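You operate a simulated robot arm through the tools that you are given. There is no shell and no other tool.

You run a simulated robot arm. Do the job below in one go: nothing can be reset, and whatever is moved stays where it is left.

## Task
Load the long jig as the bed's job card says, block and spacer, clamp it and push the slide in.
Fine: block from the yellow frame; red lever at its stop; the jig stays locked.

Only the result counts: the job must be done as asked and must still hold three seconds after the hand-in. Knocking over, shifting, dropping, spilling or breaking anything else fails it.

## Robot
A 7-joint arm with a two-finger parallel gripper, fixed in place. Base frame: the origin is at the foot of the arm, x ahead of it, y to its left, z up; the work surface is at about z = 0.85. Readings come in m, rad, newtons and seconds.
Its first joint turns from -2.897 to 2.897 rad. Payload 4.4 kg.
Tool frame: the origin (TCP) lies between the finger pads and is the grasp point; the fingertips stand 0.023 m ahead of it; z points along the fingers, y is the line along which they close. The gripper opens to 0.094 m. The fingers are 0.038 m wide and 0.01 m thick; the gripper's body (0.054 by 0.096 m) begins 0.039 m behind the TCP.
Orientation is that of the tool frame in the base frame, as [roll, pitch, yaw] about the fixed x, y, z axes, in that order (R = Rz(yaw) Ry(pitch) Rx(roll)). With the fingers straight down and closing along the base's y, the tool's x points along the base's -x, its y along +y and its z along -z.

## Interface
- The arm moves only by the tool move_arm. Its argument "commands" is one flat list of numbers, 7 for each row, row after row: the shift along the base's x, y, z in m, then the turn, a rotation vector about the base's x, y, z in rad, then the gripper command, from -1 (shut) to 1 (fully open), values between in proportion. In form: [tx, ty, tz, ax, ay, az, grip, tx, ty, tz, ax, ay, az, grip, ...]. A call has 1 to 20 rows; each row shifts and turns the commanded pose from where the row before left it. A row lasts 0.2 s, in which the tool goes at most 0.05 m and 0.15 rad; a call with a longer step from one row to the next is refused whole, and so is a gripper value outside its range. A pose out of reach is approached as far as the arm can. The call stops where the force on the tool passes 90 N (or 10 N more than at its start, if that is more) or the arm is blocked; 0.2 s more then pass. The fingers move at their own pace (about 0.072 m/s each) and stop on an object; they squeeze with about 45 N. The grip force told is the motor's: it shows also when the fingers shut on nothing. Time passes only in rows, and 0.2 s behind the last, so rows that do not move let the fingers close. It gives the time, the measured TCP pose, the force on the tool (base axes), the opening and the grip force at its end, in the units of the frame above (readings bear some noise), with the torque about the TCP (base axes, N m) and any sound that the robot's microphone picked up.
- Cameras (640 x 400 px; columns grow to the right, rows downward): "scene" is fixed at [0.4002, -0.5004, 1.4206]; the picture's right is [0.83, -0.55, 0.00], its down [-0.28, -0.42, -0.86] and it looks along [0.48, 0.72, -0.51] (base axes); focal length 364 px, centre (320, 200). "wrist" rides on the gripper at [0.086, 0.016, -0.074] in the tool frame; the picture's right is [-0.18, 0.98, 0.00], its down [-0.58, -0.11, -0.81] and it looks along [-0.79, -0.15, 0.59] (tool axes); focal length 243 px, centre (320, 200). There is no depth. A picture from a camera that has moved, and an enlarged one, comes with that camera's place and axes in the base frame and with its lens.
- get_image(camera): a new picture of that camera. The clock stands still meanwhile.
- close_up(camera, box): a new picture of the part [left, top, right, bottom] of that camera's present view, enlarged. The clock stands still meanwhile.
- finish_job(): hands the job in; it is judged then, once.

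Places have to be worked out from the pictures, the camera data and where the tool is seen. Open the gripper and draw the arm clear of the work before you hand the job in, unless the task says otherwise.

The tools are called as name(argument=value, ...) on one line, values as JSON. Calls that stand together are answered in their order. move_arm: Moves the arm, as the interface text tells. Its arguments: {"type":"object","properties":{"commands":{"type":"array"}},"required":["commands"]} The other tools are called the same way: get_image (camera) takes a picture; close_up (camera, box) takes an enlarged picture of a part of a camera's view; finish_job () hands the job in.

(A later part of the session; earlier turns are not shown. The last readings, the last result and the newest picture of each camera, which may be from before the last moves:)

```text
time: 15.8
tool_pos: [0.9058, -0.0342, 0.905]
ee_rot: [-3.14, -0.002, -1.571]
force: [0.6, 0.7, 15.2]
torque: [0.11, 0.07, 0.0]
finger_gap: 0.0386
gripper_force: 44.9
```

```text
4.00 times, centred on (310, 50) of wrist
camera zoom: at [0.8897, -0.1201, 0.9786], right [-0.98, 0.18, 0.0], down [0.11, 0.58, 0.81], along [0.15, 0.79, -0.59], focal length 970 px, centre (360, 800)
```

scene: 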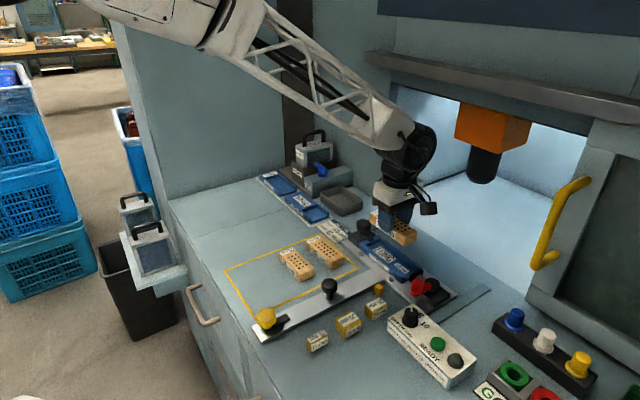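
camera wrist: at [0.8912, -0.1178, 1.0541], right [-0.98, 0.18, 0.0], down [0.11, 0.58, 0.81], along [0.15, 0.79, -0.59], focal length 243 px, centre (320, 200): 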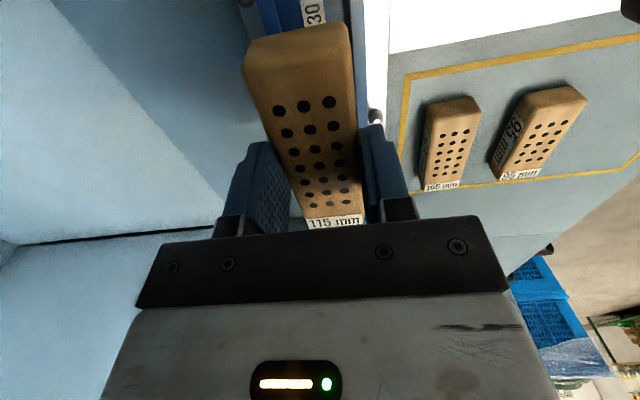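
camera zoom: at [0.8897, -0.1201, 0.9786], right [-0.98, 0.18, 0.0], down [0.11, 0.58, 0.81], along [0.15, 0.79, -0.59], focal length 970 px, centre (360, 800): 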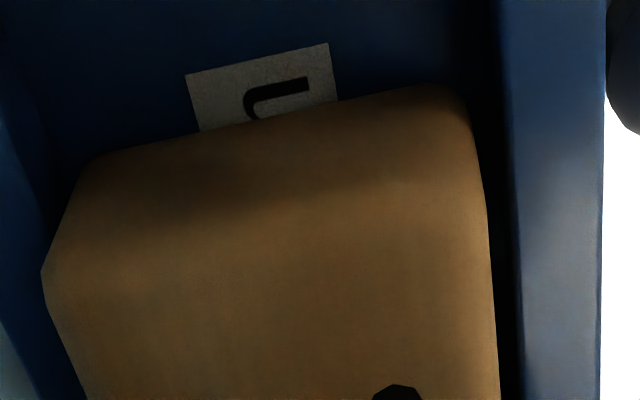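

Contact at 15 N with block bottom ≈0.869. I zoom in to check that it sits on the floor inside the walls.

close_up(camera="scene", box=[385, 245, 433, 285])

close_up(camera="scene", box=[375, 230, 423, 262])

get_image(camera="wrist")

```text
10.00 times, centred on (409, 265) of scene
camera zoom: at [0.4002, -0.5004, 1.4206], right [0.83, -0.55, 0.0], down [-0.28, -0.42, -0.86], along [0.48, 0.72, -0.51], focal length 3642 px, centre (-570, -450)
```

zoom: 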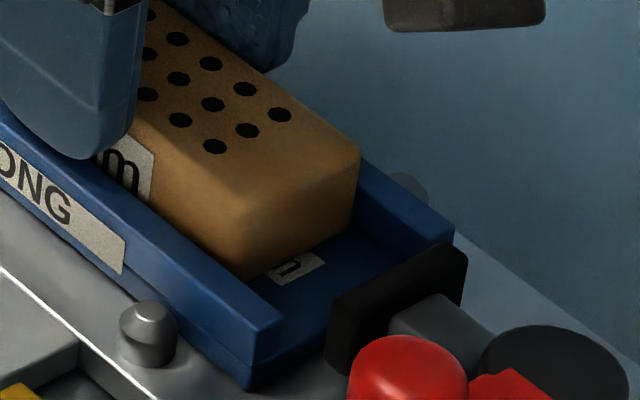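

```text
12.50 times, centred on (399, 246) of scene
camera zoom: at [0.4002, -0.5004, 1.4206], right [0.83, -0.55, 0.0], down [-0.28, -0.42, -0.86], along [0.48, 0.72, -0.51], focal length 4552 px, centre (-668, -375)
```

zoom: 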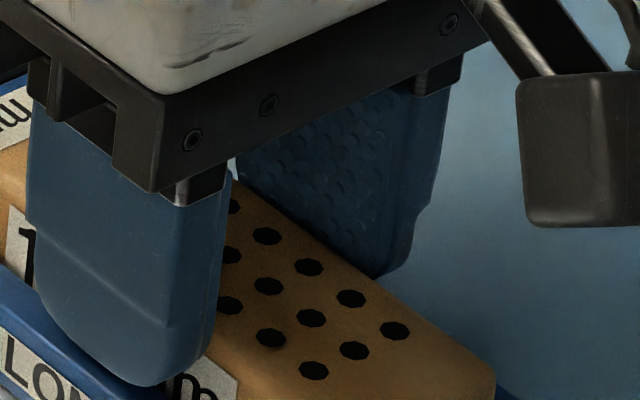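

```text
taken
camera wrist: at [0.8897, -0.1201, 0.9786], right [-0.98, 0.18, 0.0], down [0.11, 0.58, 0.81], along [0.15, 0.79, -0.59], focal length 243 px, centre (320, 200)
```

wrist: 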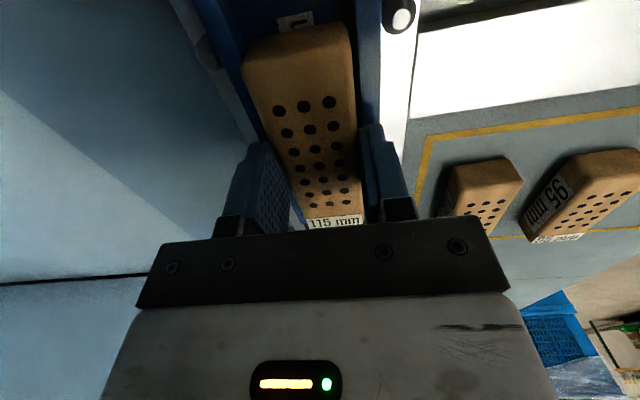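

The block sits inside the pocket on its floor. Now I slide it +y toward the end wall in small steps, watching the force.

move_arm(commands=[0, 0, 0.001, 0, 0, 0, -1, 0, 0.002, 0, 0, 0, 0, -1, 0, 0.002, 0, 0, 0, 0, -1, 0, 0, 0, 0, 0, 0, -1])

```text
time: 16.8
tool_pos: [0.9069, -0.0326, 0.9053]
ee_rot: [3.141, 0.001, -1.573]
force: [-0.3, -44.8, 6.3]
torque: [-0.97, 0.04, 0.06]
finger_gap: 0.0388
gripper_force: 45.0
```

Force −45 N in y: the block has met something at TCP y≈−0.0326, a few mm earlier than I expected. I check the +y end in pictures before going on.

close_up(camera="scene", box=[350, 215, 414, 265])

close_up(camera="wrist", box=[230, 0, 390, 100])

close_up(camera="wrist", box=[260, 160, 400, 250])

```text
8.00 times, centred on (382, 240) of scene
camera zoom: at [0.4002, -0.5004, 1.4206], right [0.83, -0.55, 0.0], down [-0.28, -0.42, -0.86], along [0.48, 0.72, -0.51], focal length 2913 px, centre (-176, -120)
```

zoom: 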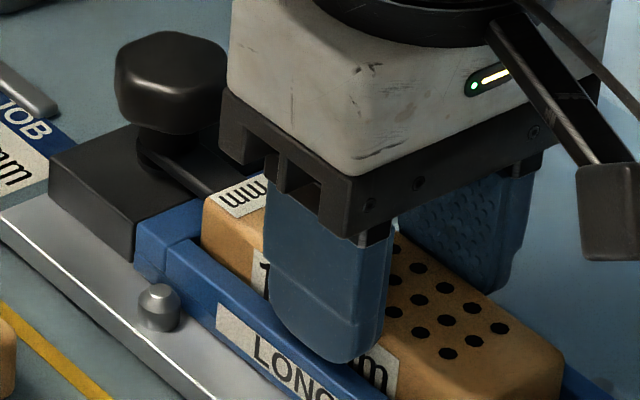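

```text
4.00 times, centred on (310, 50) of wrist
camera zoom: at [0.8898, -0.1181, 0.9787], right [-0.98, 0.18, 0.0], down [0.11, 0.58, 0.81], along [0.15, 0.79, -0.59], focal length 970 px, centre (360, 800)
```

zoom: 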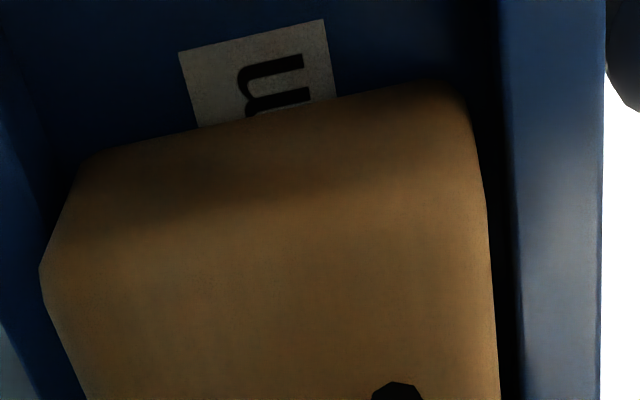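

```text
4.44 times, centred on (330, 205) of wrist
camera zoom: at [0.8898, -0.1181, 0.9787], right [-0.98, 0.18, 0.0], down [0.11, 0.58, 0.81], along [0.15, 0.79, -0.59], focal length 1078 px, centre (276, 178)
```

zoom: 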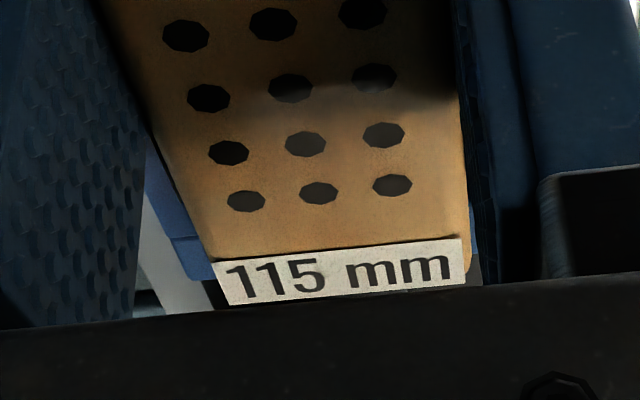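

The block's +y end now sits flush at the end wall in the scene view, so that contact is the wall. I unload the arm, then open the fingers a little and lift away.

move_arm(commands=[0, -0.0035, 0, 0, 0, 0, -1, 0, 0, 0, 0, 0, 0, -1])

```text
time: 17.4
tool_pos: [0.9062, -0.0321, 0.9046]
ee_rot: [3.142, 0.001, -1.569]
force: [0.7, 0.9, 3.3]
torque: [0.31, -0.02, 0.01]
finger_gap: 0.0392
gripper_force: 44.6
```

Unloaded (force ≈1 N in y). Release and lift.

move_arm(commands=[0, 0, 0, 0, 0, 0, 0.2, 0, 0, 0, 0, 0, 0, 0.2, 0, 0, 0.02, 0, 0, 0, 0.2, 0, 0, 0.04, 0, 0, 0, 0.2, 0, 0, 0.04, 0, 0, 0, 0.2, 0, 0, 0, 0, 0, 0, 0.2])

close_up(camera="scene", box=[340, 210, 440, 300])

get_image(camera="wrist")

```text
time: 18.8
tool_pos: [0.9057, -0.0337, 1.0054]
ee_rot: [-3.141, 0.0, -1.57]
force: [-0.3, 0.4, -1.1]
torque: [-0.01, -0.04, 0.01]
finger_gap: 0.0566
gripper_force: 0.0
```

```text
4.44 times, centred on (390, 255) of scene
camera zoom: at [0.4002, -0.5004, 1.4206], right [0.83, -0.55, 0.0], down [-0.28, -0.42, -0.86], along [0.48, 0.72, -0.51], focal length 1618 px, centre (9, -44)
```

zoom: 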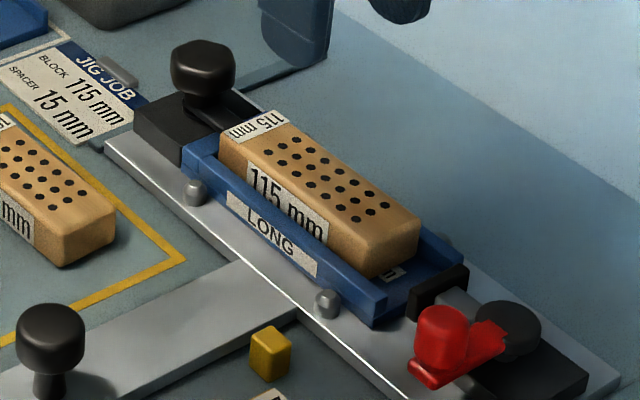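

```text
taken
camera wrist: at [0.8897, -0.1202, 1.0795], right [-0.98, 0.18, 0.0], down [0.11, 0.58, 0.81], along [0.15, 0.79, -0.59], focal length 243 px, centre (320, 200)
```

wrist: 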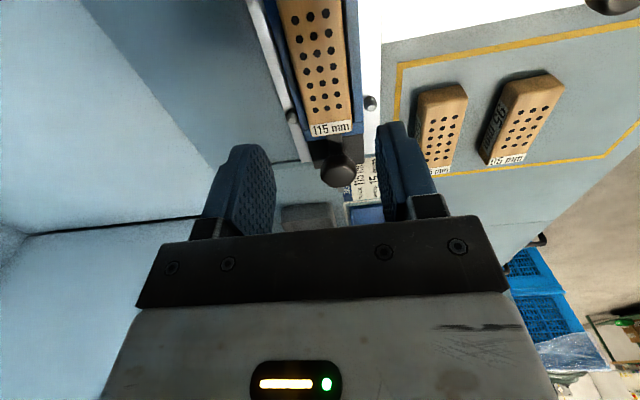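

The block is in and flush with the end wall. Next the 15 mm spacer, which I place near (0.640, −0.1285) with its 15 mm along y; I go above it with some −y offset so that later the fingers stay clear of the block.

move_arm(commands=[-0.038, -0.0154, 0, 0, 0, 0, 0.3, -0.038, -0.0154, 0, 0, 0, 0, 0.3, -0.038, -0.0154, 0, 0, 0, 0, 0.3, -0.038, -0.0154, 0, 0, 0, 0, 0.3, -0.038, -0.0154, 0, 0, 0, 0, 0.3, -0.038, -0.0154, 0, 0, 0, 0, 0.3, -0.038, -0.0154, 0, 0, 0, 0, 0.3, 0, 0, -0.02, 0, 0, 0, 0.3, 0, 0, 0, 0, 0, 0, 0.3])

get_image(camera="wrist")

get_image(camera="scene")

```text
time: 20.8
tool_pos: [0.6401, -0.1405, 0.9859]
ee_rot: [3.142, 0.0, -1.572]
force: [-0.1, 0.1, -0.3]
torque: [0.02, 0.02, 0.02]
finger_gap: 0.061
gripper_force: 0.0
```

```text
taken
camera wrist: at [0.6247, -0.2271, 1.0589], right [-0.98, 0.18, 0.0], down [0.11, 0.58, 0.81], along [0.15, 0.79, -0.59], focal length 243 px, centre (320, 200)
```

wrist: 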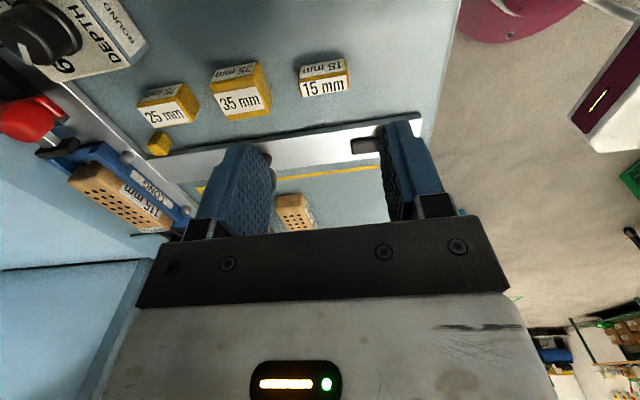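

```text
taken
```

scene: 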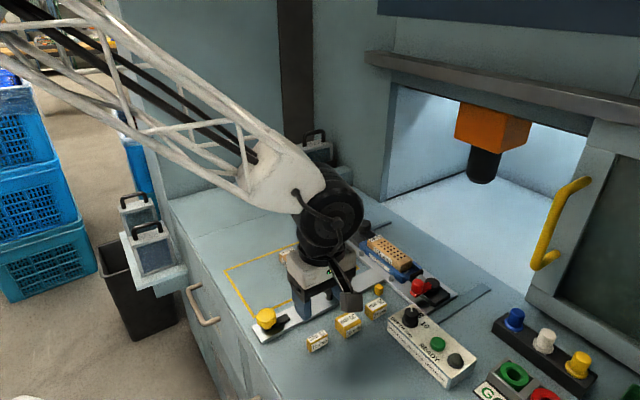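

I enlarge the spacer to measure its centre, angle and height.

close_up(camera="wrist", box=[260, 40, 388, 120])

close_up(camera="scene", box=[300, 325, 340, 355])

```text
5.00 times, centred on (324, 80) of wrist
camera zoom: at [0.6247, -0.2271, 1.0589], right [-0.98, 0.18, 0.0], down [0.11, 0.58, 0.81], along [0.15, 0.79, -0.59], focal length 1213 px, centre (300, 800)
```

zoom: 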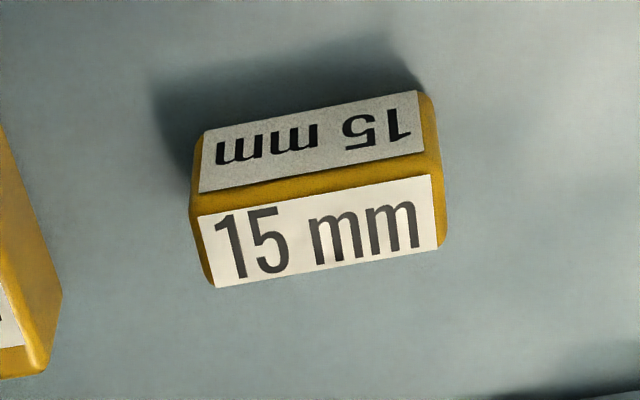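

```text
13.33 times, centred on (320, 340) of scene
camera zoom: at [0.4002, -0.5004, 1.4206], right [0.83, -0.55, 0.0], down [-0.28, -0.42, -0.86], along [0.48, 0.72, -0.51], focal length 4855 px, centre (320, -1667)
```

zoom: 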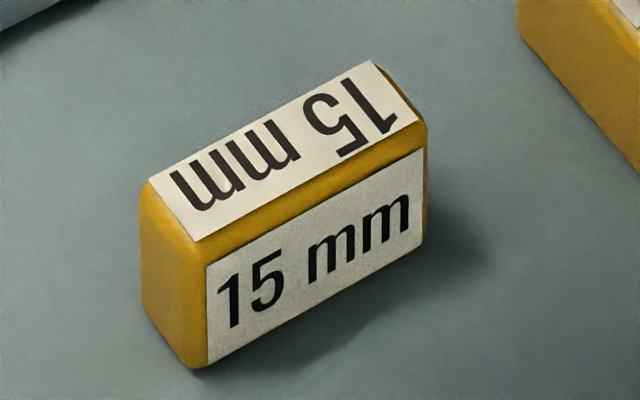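

Spacer: centre (0.640, −0.128), square to the axes, 25 mm tall. The tool's at (0.640, −0.1405), so the finger edge stays 1 mm short of the spacer's +y face; I descend to z≈0.89 and check before closing.

move_arm(commands=[0, 0, -0.035, 0, 0, 0, 0.3, 0, 0, -0.035, 0, 0, 0, 0.3, 0, 0, -0.025, 0, 0, 0, 0.3, 0, 0, 0, 0, 0, 0, 0.3, 0, 0, 0, 0, 0, 0, 0.3])

close_up(camera="scene", box=[280, 300, 376, 360])

close_up(camera="wrist", box=[200, 40, 456, 240])

```text
time: 22.0
tool_pos: [0.6392, -0.1404, 0.8899]
ee_rot: [3.141, -0.001, -1.571]
force: [0.5, -0.5, 0.5]
torque: [-0.04, -0.04, 0.0]
finger_gap: 0.0613
gripper_force: 0.0
```

```text
6.67 times, centred on (328, 330) of scene
camera zoom: at [0.4002, -0.5004, 1.4206], right [0.83, -0.55, 0.0], down [-0.28, -0.42, -0.86], along [0.48, 0.72, -0.51], focal length 2428 px, centre (267, -667)
```

zoom: 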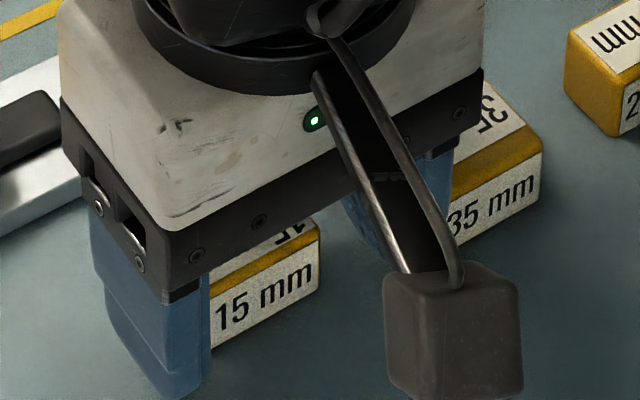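

```text
2.00 times, centred on (328, 140) of wrist
camera zoom: at [0.6236, -0.2269, 0.9636], right [-0.98, 0.18, 0.0], down [0.11, 0.58, 0.81], along [0.15, 0.79, -0.59], focal length 485 px, centre (304, 320)
```

zoom: 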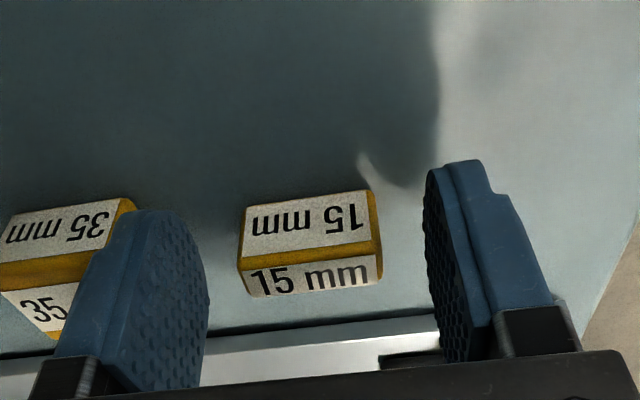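

Fingers straddle the spacer and are clear of the 35 mm one, no contact forces. Closing.

move_arm(commands=[0, 0, 0, 0, 0, 0, -1, 0, 0, 0, 0, 0, 0, -1, 0, 0, 0, 0, 0, 0, -1, 0, 0, 0, 0, 0, 0, -1])

close_up(camera="wrist", box=[200, 40, 456, 240])

close_up(camera="scene", box=[280, 300, 376, 360])

```text
time: 23.0
tool_pos: [0.6397, -0.1411, 0.8891]
ee_rot: [-3.14, 0.0, -1.571]
force: [0.4, 0.2, 1.5]
torque: [0.02, -0.07, -0.02]
finger_gap: 0.0385
gripper_force: 44.3
```

```text
2.00 times, centred on (328, 140) of wrist
camera zoom: at [0.6236, -0.2269, 0.9637], right [-0.98, 0.18, 0.0], down [0.11, 0.58, 0.81], along [0.15, 0.79, -0.59], focal length 485 px, centre (304, 320)
```

zoom: 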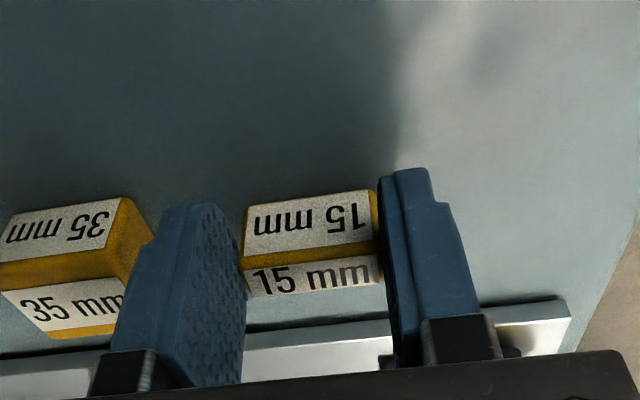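

```text
6.67 times, centred on (328, 330) of scene
camera zoom: at [0.4002, -0.5004, 1.4206], right [0.83, -0.55, 0.0], down [-0.28, -0.42, -0.86], along [0.48, 0.72, -0.51], focal length 2428 px, centre (267, -667)
```

zoom: 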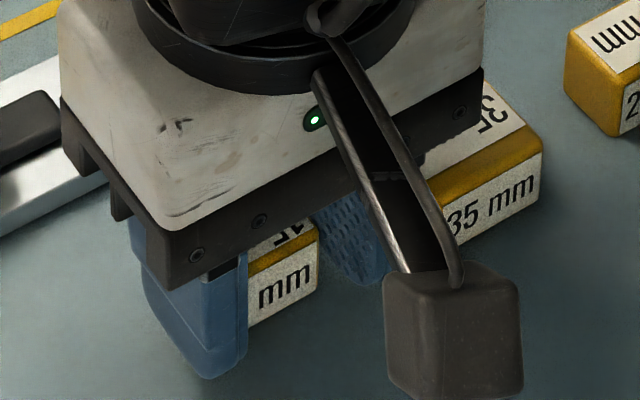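

Spacer gripped (38.5 mm, 44 N). I lift it and carry it above the gap between block and clamp pad.

move_arm(commands=[0, 0, 0.02, 0, 0, 0, -1, 0, 0, 0.035, 0, 0, 0, -1, 0, 0, 0.045, 0, 0, 0, -1, 0.038, 0.0043, 0, 0, 0, 0, -1, 0.038, 0.0043, 0, 0, 0, 0, -1, 0.038, 0.0043, 0, 0, 0, 0, -1, 0.038, 0.0043, 0, 0, 0, 0, -1, 0.038, 0.0043, 0, 0, 0, 0, -1, 0.038, 0.0043, 0, 0, 0, 0, -1, 0.038, 0.0043, 0, 0, 0, 0, -1, 0, 0, 0, 0, 0, 0, -1, 0, 0, 0, 0, 0, 0, -1])

get_image(camera="wrist")

close_up(camera="scene", box=[350, 190, 478, 310])

```text
time: 25.6
tool_pos: [0.906, -0.1117, 0.9906]
ee_rot: [-3.141, -0.001, -1.572]
force: [-0.1, -0.1, 0.3]
torque: [0.0, 0.03, 0.01]
finger_gap: 0.0385
gripper_force: 45.0
```

```text
taken
camera wrist: at [0.8906, -0.1979, 1.0639], right [-0.98, 0.18, 0.0], down [0.11, 0.58, 0.81], along [0.15, 0.79, -0.59], focal length 243 px, centre (320, 200)
```

wrist: 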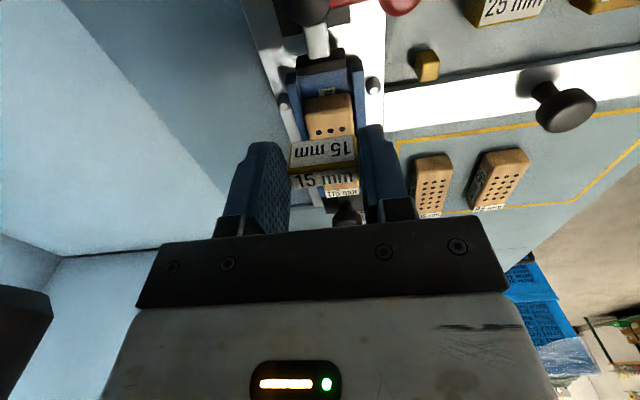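

```text
3.33 times, centred on (414, 250) of scene
camera zoom: at [0.4002, -0.5004, 1.4206], right [0.83, -0.55, 0.0], down [-0.28, -0.42, -0.86], along [0.48, 0.72, -0.51], focal length 1214 px, centre (7, 33)
```

zoom: 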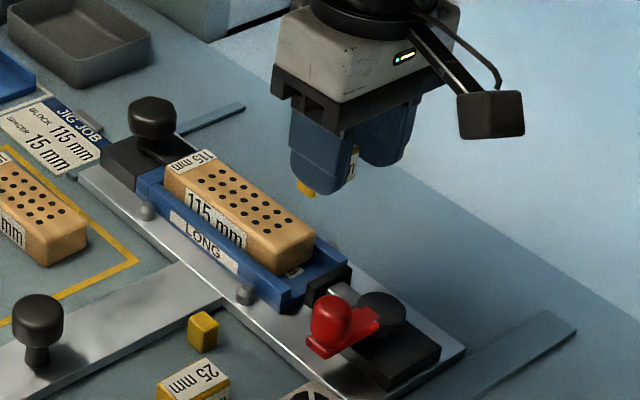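

The spacer hangs straight. I enlarge the wrist view to measure the gap between block end and pad.

close_up(camera="wrist", box=[260, 20, 400, 210])

close_up(camera="wrist", box=[270, 30, 390, 105])

```text
2.11 times, centred on (330, 115) of wrist
camera zoom: at [0.8906, -0.1979, 1.0639], right [-0.98, 0.18, 0.0], down [0.11, 0.58, 0.81], along [0.15, 0.79, -0.59], focal length 511 px, centre (299, 379)
```

zoom: 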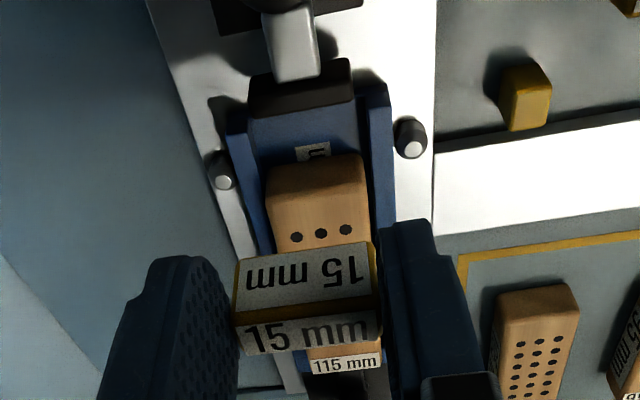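

```text
5.33 times, centred on (330, 68) of wrist
camera zoom: at [0.8906, -0.1979, 1.0639], right [-0.98, 0.18, 0.0], down [0.11, 0.58, 0.81], along [0.15, 0.79, -0.59], focal length 1294 px, centre (267, 907)
```

zoom: 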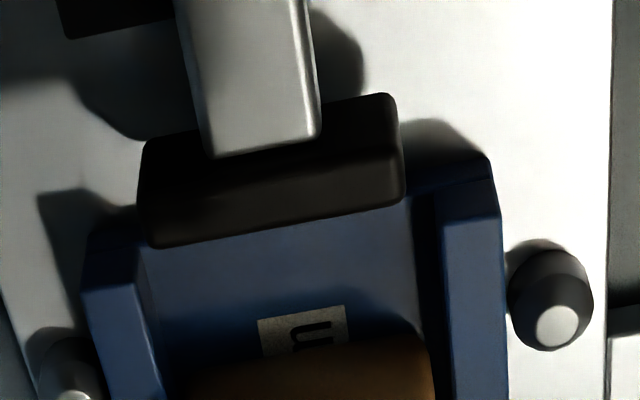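

Gap between block (y≈−0.084) and pad (y≈−0.1125) is ~28 mm and the spacer hangs centred in it; fingers would straddle the 36 mm pad with ~1.5 mm each side. I shift +0.8 mm in x and lower to z≈0.92 to check.

move_arm(commands=[0.0008, 0, -0.03, 0, 0, 0, -1, 0, 0, -0.025, 0, 0, 0, -1, 0, 0, -0.015, 0, 0, 0, -1, 0, 0, 0, 0, 0, 0, -1, 0, 0, 0, 0, 0, 0, -1])

close_up(camera="wrist", box=[250, 60, 410, 220])

close_up(camera="scene", box=[380, 235, 444, 285])

```text
time: 26.8
tool_pos: [0.9067, -0.1115, 0.9207]
ee_rot: [3.141, -0.001, -1.571]
force: [0.0, -0.5, 0.3]
torque: [-0.04, -0.02, 0.02]
finger_gap: 0.0387
gripper_force: 45.8
```

```text
2.50 times, centred on (330, 140) of wrist
camera zoom: at [0.891, -0.1978, 0.994], right [-0.98, 0.18, 0.0], down [0.11, 0.58, 0.81], along [0.15, 0.79, -0.59], focal length 606 px, centre (295, 350)
```

zoom: 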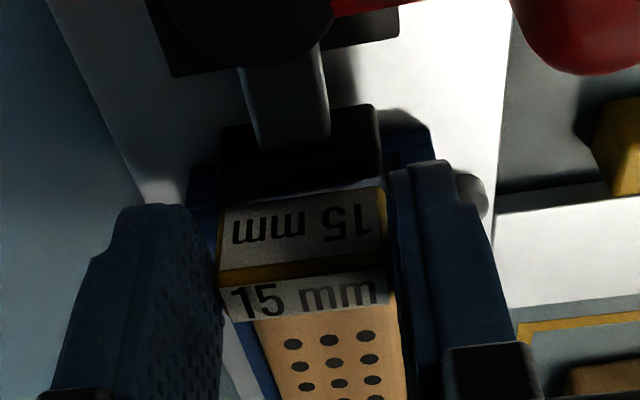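

```text
8.00 times, centred on (412, 260) of scene
camera zoom: at [0.4002, -0.5004, 1.4206], right [0.83, -0.55, 0.0], down [-0.28, -0.42, -0.86], along [0.48, 0.72, -0.51], focal length 2913 px, centre (-416, -280)
```

zoom: 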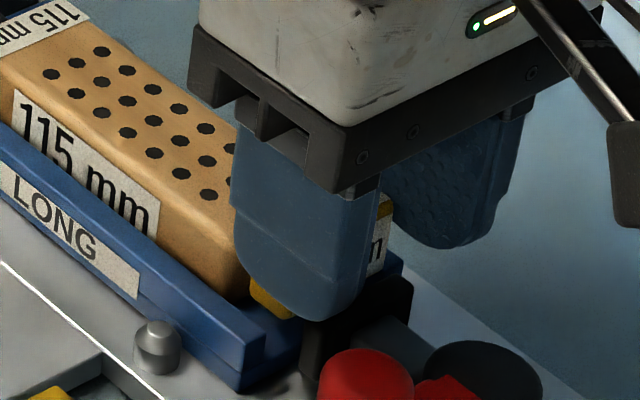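

The spacer is just above the wall tops, between block and pad. I lower it onto the floor in small steps.

move_arm(commands=[0, 0, -0.006, 0, 0, 0, -1, 0, 0, -0.005, 0, 0, 0, -1, 0, 0, 0, 0, 0, 0, -1, 0, 0, 0, 0, 0, 0, -1])

close_up(camera="scene", box=[380, 235, 444, 285])

```text
time: 27.8
tool_pos: [0.9081, -0.1113, 0.9099]
ee_rot: [-3.138, -0.001, -1.572]
force: [-2.1, -0.5, 28.7]
torque: [-0.15, 0.61, -0.04]
finger_gap: 0.0385
gripper_force: 45.5
```

```text
8.00 times, centred on (412, 260) of scene
camera zoom: at [0.4002, -0.5004, 1.4206], right [0.83, -0.55, 0.0], down [-0.28, -0.42, -0.86], along [0.48, 0.72, -0.51], focal length 2913 px, centre (-416, -280)
```

zoom: 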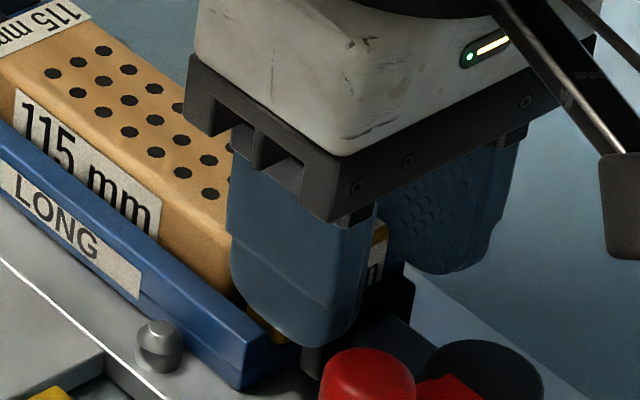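

28 N upward with a torque that puts the contact about 19 mm to −x and slightly −y of the TCP: that's the −x fingertip on the clamp pad's top corner, not the spacer on the floor. I raise 1.5 mm to unload and look.

move_arm(commands=[0, 0, 0.0015, 0, 0, 0, -1, 0, 0, 0.001, 0, 0, 0, -1, 0, 0, 0, 0, 0, 0, -1])

close_up(camera="wrist", box=[250, 60, 410, 220])

close_up(camera="scene", box=[396, 255, 428, 285])

```text
time: 28.6
tool_pos: [0.9049, -0.1103, 0.9102]
ee_rot: [3.138, 0.0, -1.57]
force: [0.2, -0.2, -1.0]
torque: [0.02, 0.01, 0.04]
finger_gap: 0.0384
gripper_force: 45.0
```

```text
2.50 times, centred on (330, 140) of wrist
camera zoom: at [0.8898, -0.1976, 0.9831], right [-0.98, 0.18, 0.0], down [0.11, 0.58, 0.81], along [0.15, 0.79, -0.59], focal length 606 px, centre (295, 350)
```

zoom: 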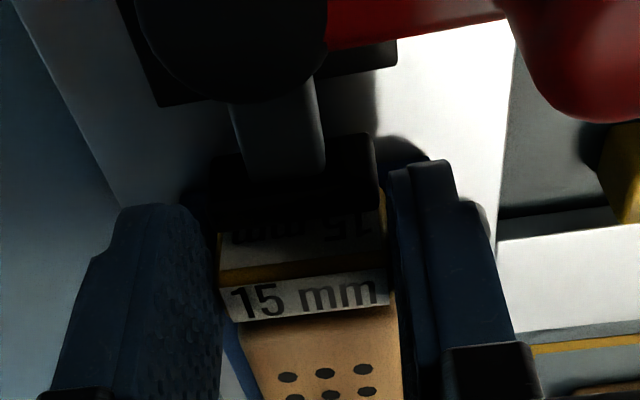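

```text
13.33 times, centred on (412, 270) of scene
camera zoom: at [0.4002, -0.5004, 1.4206], right [0.83, -0.55, 0.0], down [-0.28, -0.42, -0.86], along [0.48, 0.72, -0.51], focal length 4855 px, centre (-907, -733)
```

zoom: 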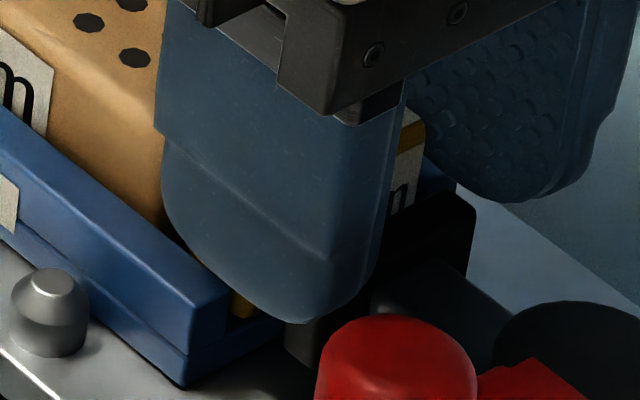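

Unloaded now, spacer bottom about 2–3 mm above the pocket floor, inside the walls and between block and pad. I open the fingers here to let it settle, then rise.

move_arm(commands=[0, 0, 0, 0, 0, 0, 0.2, 0, 0, 0, 0, 0, 0, 0.2, 0, 0, 0.01, 0, 0, 0, 0.2, 0, 0, 0.03, 0, 0, 0, 0.2, 0, 0, 0.04, 0, 0, 0, 0.2, 0, 0, 0, 0, 0, 0, 0.2])

close_up(camera="wrist", box=[250, 0, 410, 160])

close_up(camera="scene", box=[380, 235, 444, 295])

```text
time: 30.0
tool_pos: [0.9068, -0.112, 0.9897]
ee_rot: [-3.141, 0.0, -1.572]
force: [0.5, -0.3, -0.3]
torque: [0.0, 0.0, 0.0]
finger_gap: 0.0565
gripper_force: 0.1
```

```text
2.50 times, centred on (330, 80) of wrist
camera zoom: at [0.8912, -0.198, 1.0645], right [-0.98, 0.18, 0.0], down [0.11, 0.58, 0.81], along [0.15, 0.79, -0.59], focal length 606 px, centre (295, 500)
```

zoom: 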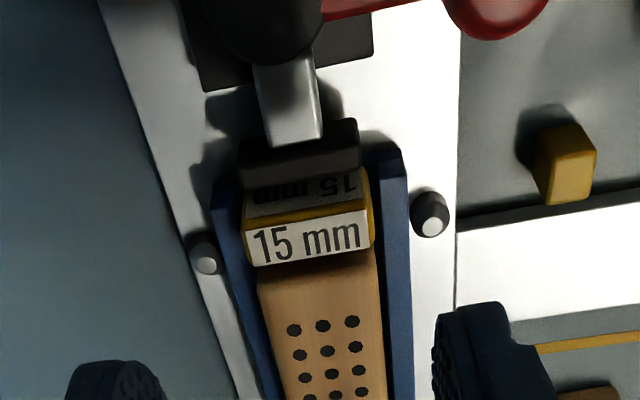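

```text
6.67 times, centred on (412, 265) of scene
camera zoom: at [0.4002, -0.5004, 1.4206], right [0.83, -0.55, 0.0], down [-0.28, -0.42, -0.86], along [0.48, 0.72, -0.51], focal length 2428 px, centre (-293, -233)
```

zoom: 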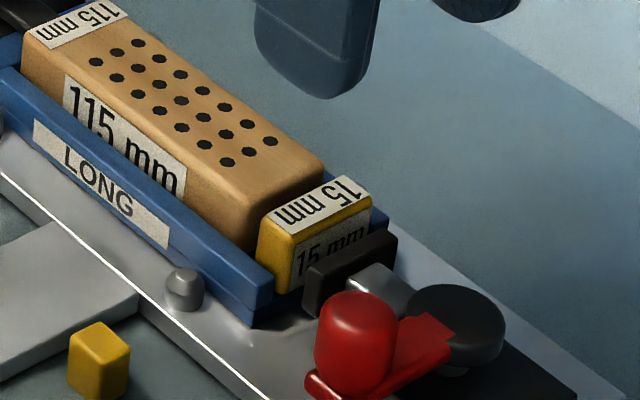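

The spacer sits neatly between block and pad. Now I study the red clamp lever for its stop and direction of swing.

close_up(camera="scene", box=[402, 262, 466, 310])

close_up(camera="wrist", box=[260, 0, 420, 60])

get_image(camera="wrist")

```text
8.33 times, centred on (434, 286) of scene
camera zoom: at [0.4002, -0.5004, 1.4206], right [0.83, -0.55, 0.0], down [-0.28, -0.42, -0.86], along [0.48, 0.72, -0.51], focal length 3035 px, centre (-630, -517)
```

zoom: 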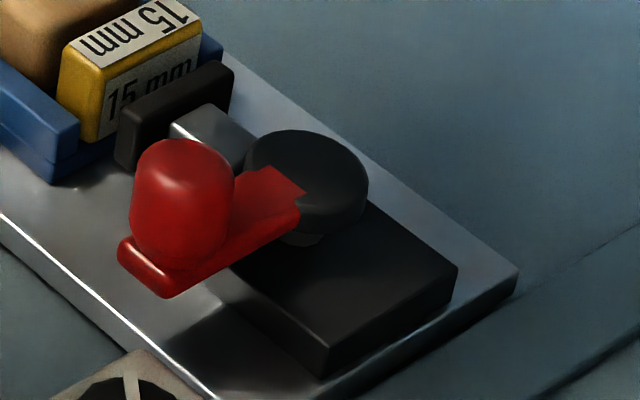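

```text
4.00 times, centred on (340, 30) of wrist
camera zoom: at [0.8912, -0.198, 1.0645], right [-0.98, 0.18, 0.0], down [0.11, 0.58, 0.81], along [0.15, 0.79, -0.59], focal length 970 px, centre (240, 880)
```

zoom: 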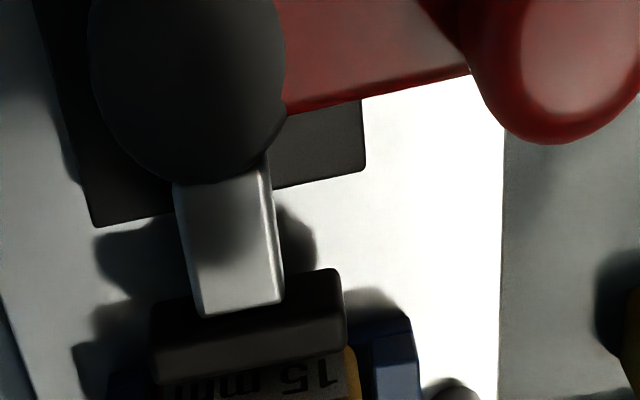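

```text
taken
camera wrist: at [0.8912, -0.198, 1.0645], right [-0.98, 0.18, 0.0], down [0.11, 0.58, 0.81], along [0.15, 0.79, -0.59], focal length 243 px, centre (320, 200)
```

wrist: 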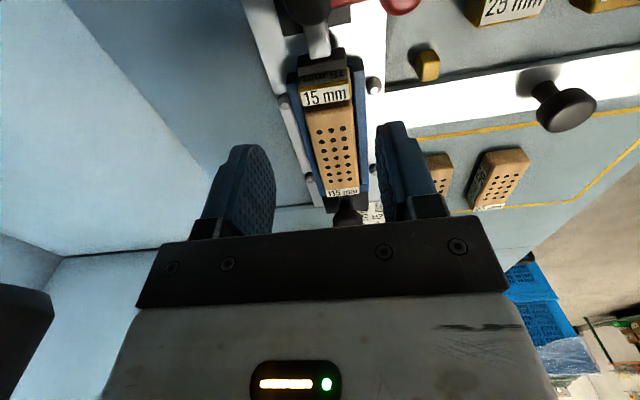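

The lever runs from the disc pivot near (0.904, −0.158) straight to −x, knob near (0.859, −0.156); the base plate continues to −y under where it would swing, and +y is taken by the plunger. I turn the tool back to close along y and hover over the knob for a better look.

move_arm(commands=[-0.0044, -0.004, 0.001, 0, 0, -0.1428, 0.2, -0.0044, -0.004, 0.001, 0, 0, -0.1428, 0.2, -0.0044, -0.004, 0.001, 0, 0, -0.1428, 0.2, -0.0044, -0.004, 0.001, 0, 0, -0.1428, 0.2, -0.0044, -0.004, 0.001, 0, 0, -0.1428, 0.2, -0.0044, -0.004, 0.001, 0, 0, -0.1428, 0.2, -0.0044, -0.004, 0.001, 0, 0, -0.1428, 0.2, -0.0044, -0.004, 0.001, 0, 0, -0.1428, 0.2, -0.0044, -0.004, 0.001, 0, 0, -0.1428, 0.2, -0.0044, -0.004, 0.001, 0, 0, -0.1428, 0.2, -0.0044, -0.004, 0.001, 0, 0, -0.1428, 0.2, 0, 0, 0, 0, 0, 0, 0.2, 0, 0, 0, 0, 0, 0, 0.2])

get_image(camera="wrist")

close_up(camera="wrist", box=[240, 0, 400, 100])

close_up(camera="wrist", box=[280, 60, 440, 160])

```text
time: 32.8
tool_pos: [0.8578, -0.1565, 1.0022]
ee_rot: [-3.141, -0.002, 3.141]
force: [0.7, -0.7, -0.6]
torque: [-0.02, 0.02, 0.0]
finger_gap: 0.0567
gripper_force: 0.0
```

```text
taken
camera wrist: at [0.7717, -0.1391, 1.0759], right [0.18, 0.98, 0.0], down [0.58, -0.11, 0.81], along [0.79, -0.15, -0.59], focal length 243 px, centre (320, 200)
```

wrist: 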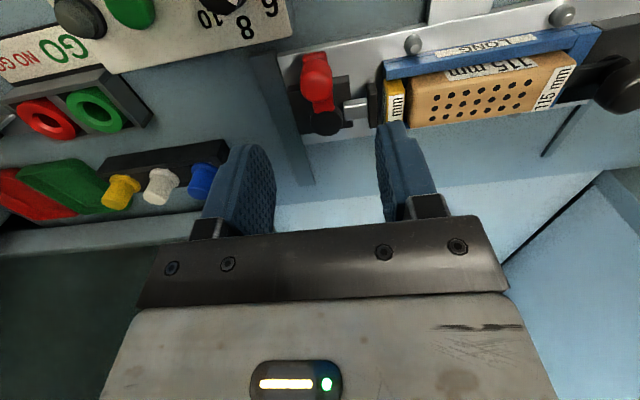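

```text
4.00 times, centred on (320, 50) of wrist
camera zoom: at [0.7717, -0.1391, 1.0759], right [0.18, 0.98, 0.0], down [0.58, -0.11, 0.81], along [0.79, -0.15, -0.59], focal length 970 px, centre (320, 800)
```

zoom: 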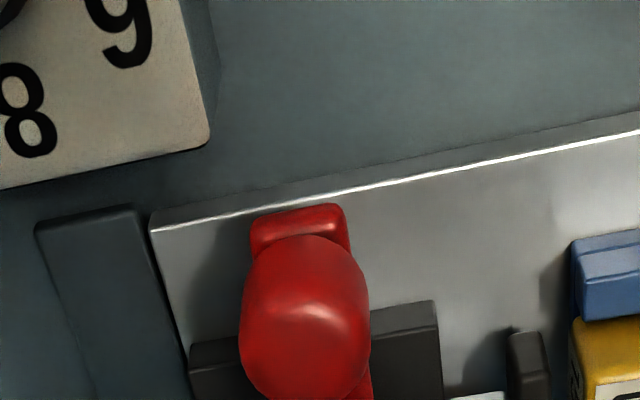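

```text
4.00 times, centred on (360, 110) of wrist
camera zoom: at [0.7717, -0.1391, 1.0759], right [0.18, 0.98, 0.0], down [0.58, -0.11, 0.81], along [0.79, -0.15, -0.59], focal length 970 px, centre (160, 560)
```

zoom: 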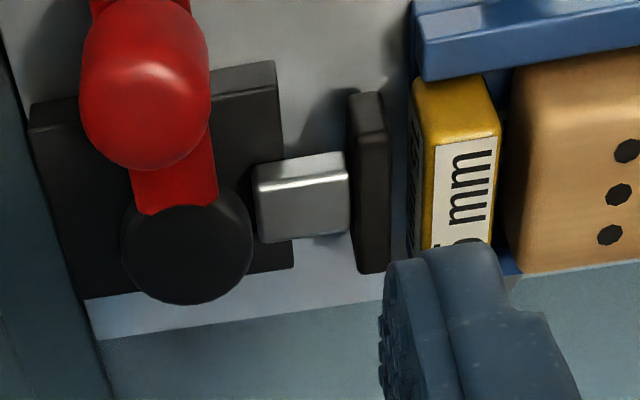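

Knob centre about (0.859, −0.158), ~23 mm wide, top z≈0.914; disc pivot (0.9046, −0.1576), DEPTH box corner (0.833, −0.169). I descend around the knob with TCP slightly to its +x side, z≈0.914, and stop before closing to check.

move_arm(commands=[0.004, -0.0015, -0.03, 0, 0, 0, 0.0, 0, 0, -0.03, 0, 0, 0, 0.0, 0, 0, -0.015, 0, 0, 0, 0.0, 0, 0, -0.012, 0, 0, 0, 0.0, 0, 0, 0, 0, 0, 0, 0.0, 0, 0, 0, 0, 0, 0, 0.0])

close_up(camera="wrist", box=[220, 60, 420, 230])

close_up(camera="scene", box=[370, 230, 480, 330])

```text
time: 34.2
tool_pos: [0.8618, -0.1562, 0.9139]
ee_rot: [-3.141, 0.0, -3.141]
force: [0.5, -1.1, -0.4]
torque: [0.0, -0.02, -0.01]
finger_gap: 0.0471
gripper_force: 0.0
```

```text
2.35 times, centred on (320, 145) of wrist
camera zoom: at [0.7756, -0.1404, 0.9889], right [0.18, 0.98, 0.0], down [0.58, -0.11, 0.81], along [0.79, -0.15, -0.59], focal length 571 px, centre (320, 329)
```

zoom: 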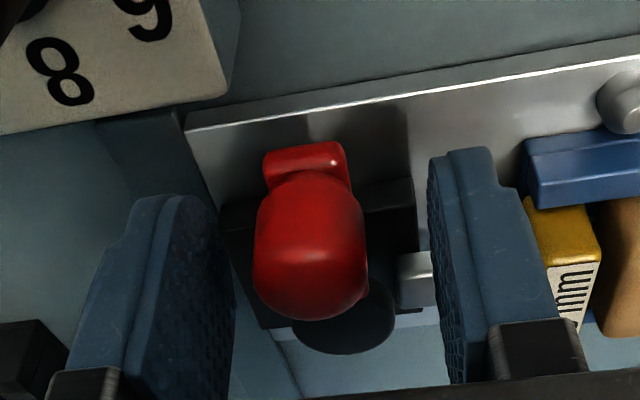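

```text
4.00 times, centred on (425, 280) of scene
camera zoom: at [0.4002, -0.5004, 1.4206], right [0.83, -0.55, 0.0], down [-0.28, -0.42, -0.86], along [0.48, 0.72, -0.51], focal length 1457 px, centre (-100, -120)
```

zoom: 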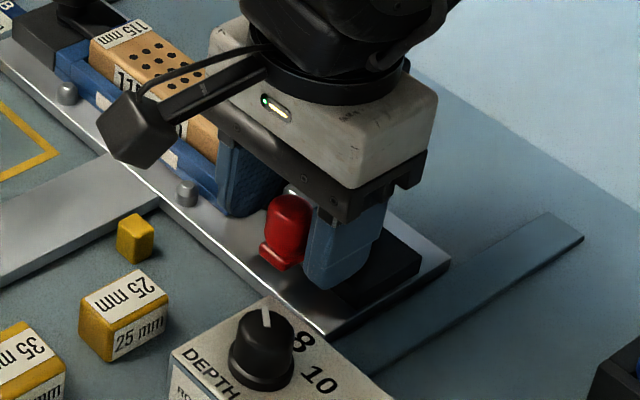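

The fingers straddle the knob, which is ~1.5 mm toward −y of centre. I shift by that and close on the knob.

move_arm(commands=[0, -0.0018, 0, 0, 0, 0, 0.0, 0, 0, 0, 0, 0, 0, -0.3, 0, 0, 0, 0, 0, 0, -1, 0, 0, 0, 0, 0, 0, -1, 0, 0, 0, 0, 0, 0, -1])

close_up(camera="wrist", box=[220, 60, 420, 230])

```text
time: 35.4
tool_pos: [0.8606, -0.1578, 0.9151]
ee_rot: [-3.141, 0.001, 3.142]
force: [-1.1, -0.7, -0.1]
torque: [0.0, 0.03, -0.07]
finger_gap: 0.0221
gripper_force: 45.3
```

```text
2.35 times, centred on (320, 145) of wrist
camera zoom: at [0.7757, -0.1423, 0.9891], right [0.18, 0.98, 0.0], down [0.58, -0.11, 0.81], along [0.79, -0.15, -0.59], focal length 571 px, centre (320, 329)
```

zoom: 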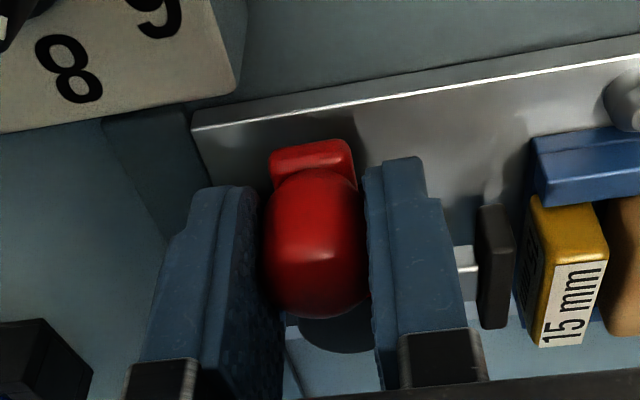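

Knob held (22 mm). I try a small swing toward −y (counter-clockwise about the pivot, tool yaw turning along) and read the force and pad movement.

move_arm(commands=[0.0004, -0.0061, 0, 0, 0, 0.14, -1, 0.0013, -0.0059, 0, 0, 0, 0.14, -1, 0, 0, 0, 0, 0, 0, -1])

close_up(camera="wrist", box=[220, 60, 420, 230])

close_up(camera="scene", box=[370, 230, 480, 330])

```text
time: 36.2
tool_pos: [0.8633, -0.1703, 0.9166]
ee_rot: [3.141, 0.0, -2.859]
force: [0.5, -2.9, -4.1]
torque: [0.0, -0.14, -0.15]
finger_gap: 0.022
gripper_force: 44.5
```

```text
2.35 times, centred on (320, 145) of wrist
camera zoom: at [0.7766, -0.1788, 0.9891], right [-0.1, 1.0, 0.0], down [0.59, 0.06, 0.81], along [0.8, 0.08, -0.59], focal length 571 px, centre (320, 329)
```

zoom: 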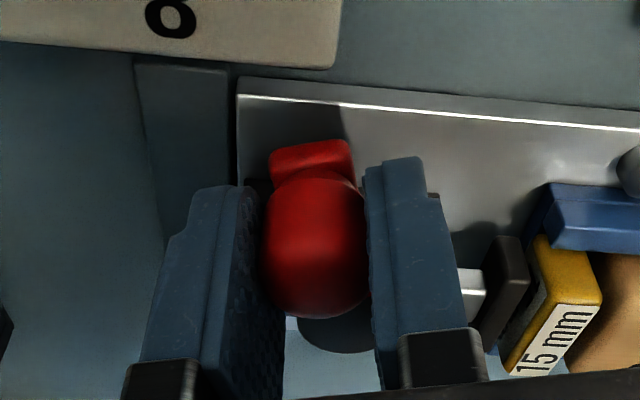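

```text
4.00 times, centred on (425, 280) of scene
camera zoom: at [0.4002, -0.5004, 1.4206], right [0.83, -0.55, 0.0], down [-0.28, -0.42, -0.86], along [0.48, 0.72, -0.51], focal length 1457 px, centre (-100, -120)
```

zoom: 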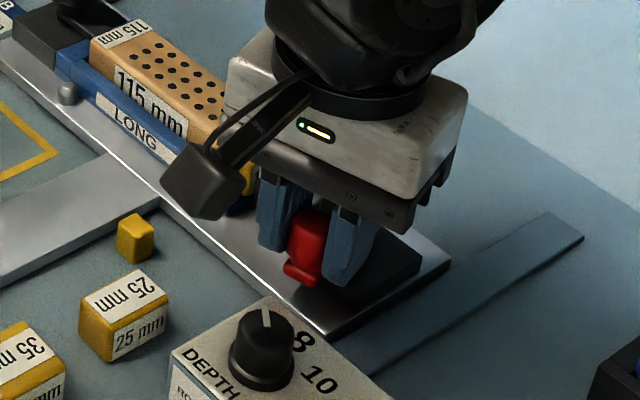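

The lever swings freely this way and the pad has moved toward the spacer, so the direction is right. I go on in small arcs.

move_arm(commands=[0.0021, -0.0057, 0, 0, 0, 0.14, -1, 0.0029, -0.0054, 0, 0, 0, 0.14, -1, 0, 0, 0, 0, 0, 0, -1])

close_up(camera="wrist", box=[220, 60, 420, 230])

```text
time: 37.0
tool_pos: [0.8681, -0.181, 0.9162]
ee_rot: [-3.141, 0.0, -2.581]
force: [-1.2, 2.1, -5.1]
torque: [0.08, -0.06, 0.1]
finger_gap: 0.0225
gripper_force: 44.7
```

```text
2.35 times, centred on (320, 145) of wrist
camera zoom: at [0.7872, -0.2136, 0.9891], right [-0.37, 0.93, 0.0], down [0.55, 0.22, 0.81], along [0.75, 0.3, -0.59], focal length 571 px, centre (320, 329)
```

zoom: 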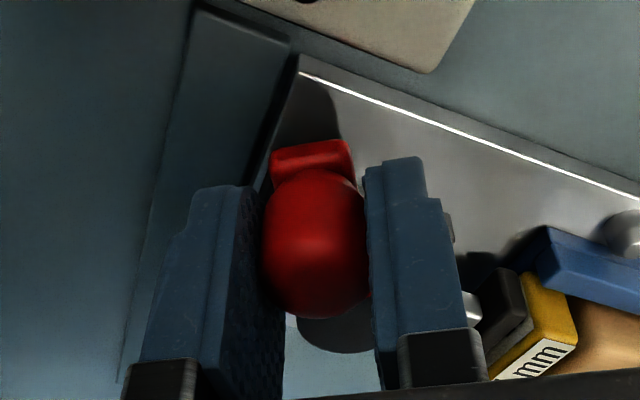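

Still light, the pad nears the spacer. I continue the arc.

move_arm(commands=[0.0036, -0.0049, 0, 0, 0, 0.14, -1, 0.0042, -0.0044, 0, 0, 0, 0.14, -1, 0, 0, 0, 0, 0, 0, -1])

close_up(camera="wrist", box=[220, 60, 420, 230])

close_up(camera="scene", box=[370, 230, 480, 330])

```text
time: 37.8
tool_pos: [0.8754, -0.1913, 0.9158]
ee_rot: [-3.141, 0.0, -2.301]
force: [3.4, 6.9, -6.0]
torque: [0.09, -0.02, 0.1]
finger_gap: 0.0221
gripper_force: 44.8
```

```text
2.35 times, centred on (320, 145) of wrist
camera zoom: at [0.8069, -0.2441, 0.9891], right [-0.61, 0.79, 0.0], down [0.47, 0.36, 0.81], along [0.64, 0.49, -0.59], focal length 571 px, centre (320, 329)
```

zoom: 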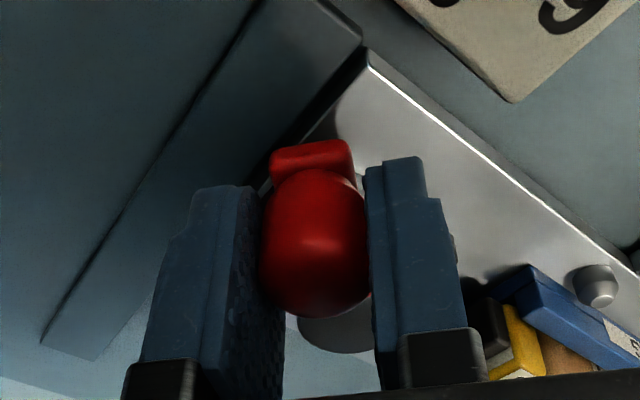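

```text
4.00 times, centred on (425, 280) of scene
camera zoom: at [0.4002, -0.5004, 1.4206], right [0.83, -0.55, 0.0], down [-0.28, -0.42, -0.86], along [0.48, 0.72, -0.51], focal length 1457 px, centre (-100, -120)
```

zoom: 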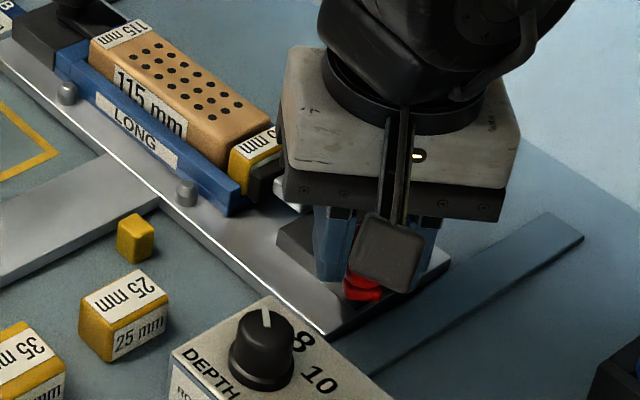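

Pad now contacts the spacer; forces are still small. I continue the arc.

move_arm(commands=[0.0048, -0.0037, 0, 0, 0, 0.14, -1, 0.0053, -0.003, 0, 0, 0, 0.14, -1, 0, 0, 0, 0, 0, 0, -1])

close_up(camera="scene", box=[370, 230, 480, 330])

```text
time: 38.6
tool_pos: [0.8866, -0.1976, 0.9157]
ee_rot: [-3.141, 0.0, -2.019]
force: [5.1, 11.3, -0.6]
torque: [0.17, -0.05, 0.04]
finger_gap: 0.0221
gripper_force: 45.1
```

```text
4.00 times, centred on (425, 280) of scene
camera zoom: at [0.4002, -0.5004, 1.4206], right [0.83, -0.55, 0.0], down [-0.28, -0.42, -0.86], along [0.48, 0.72, -0.51], focal length 1457 px, centre (-100, -120)
```

zoom: 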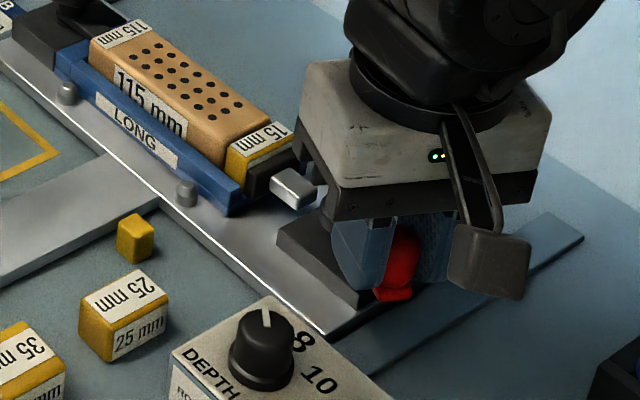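

Force is mostly radial (the arc radius is ~1 mm large); tangential resistance is nearly nil. I continue with a slightly smaller radius.

move_arm(commands=[0.0058, -0.0016, 0, 0, 0, 0.14, -1, 0.0059, -0.001, 0, 0, 0, 0.14, -1, 0, 0, 0, 0, 0, 0, -1])

close_up(camera="scene", box=[370, 230, 480, 330])

```text
time: 39.4
tool_pos: [0.8991, -0.2017, 0.9161]
ee_rot: [-3.141, -0.001, -1.74]
force: [-2.5, -6.5, 10.3]
torque: [-0.15, 0.06, -0.24]
finger_gap: 0.0224
gripper_force: 44.8
```

```text
4.00 times, centred on (425, 280) of scene
camera zoom: at [0.4002, -0.5004, 1.4206], right [0.83, -0.55, 0.0], down [-0.28, -0.42, -0.86], along [0.48, 0.72, -0.51], focal length 1457 px, centre (-100, -120)
```

zoom: 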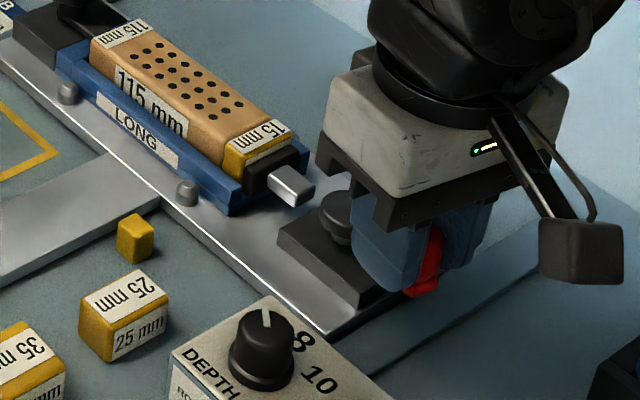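

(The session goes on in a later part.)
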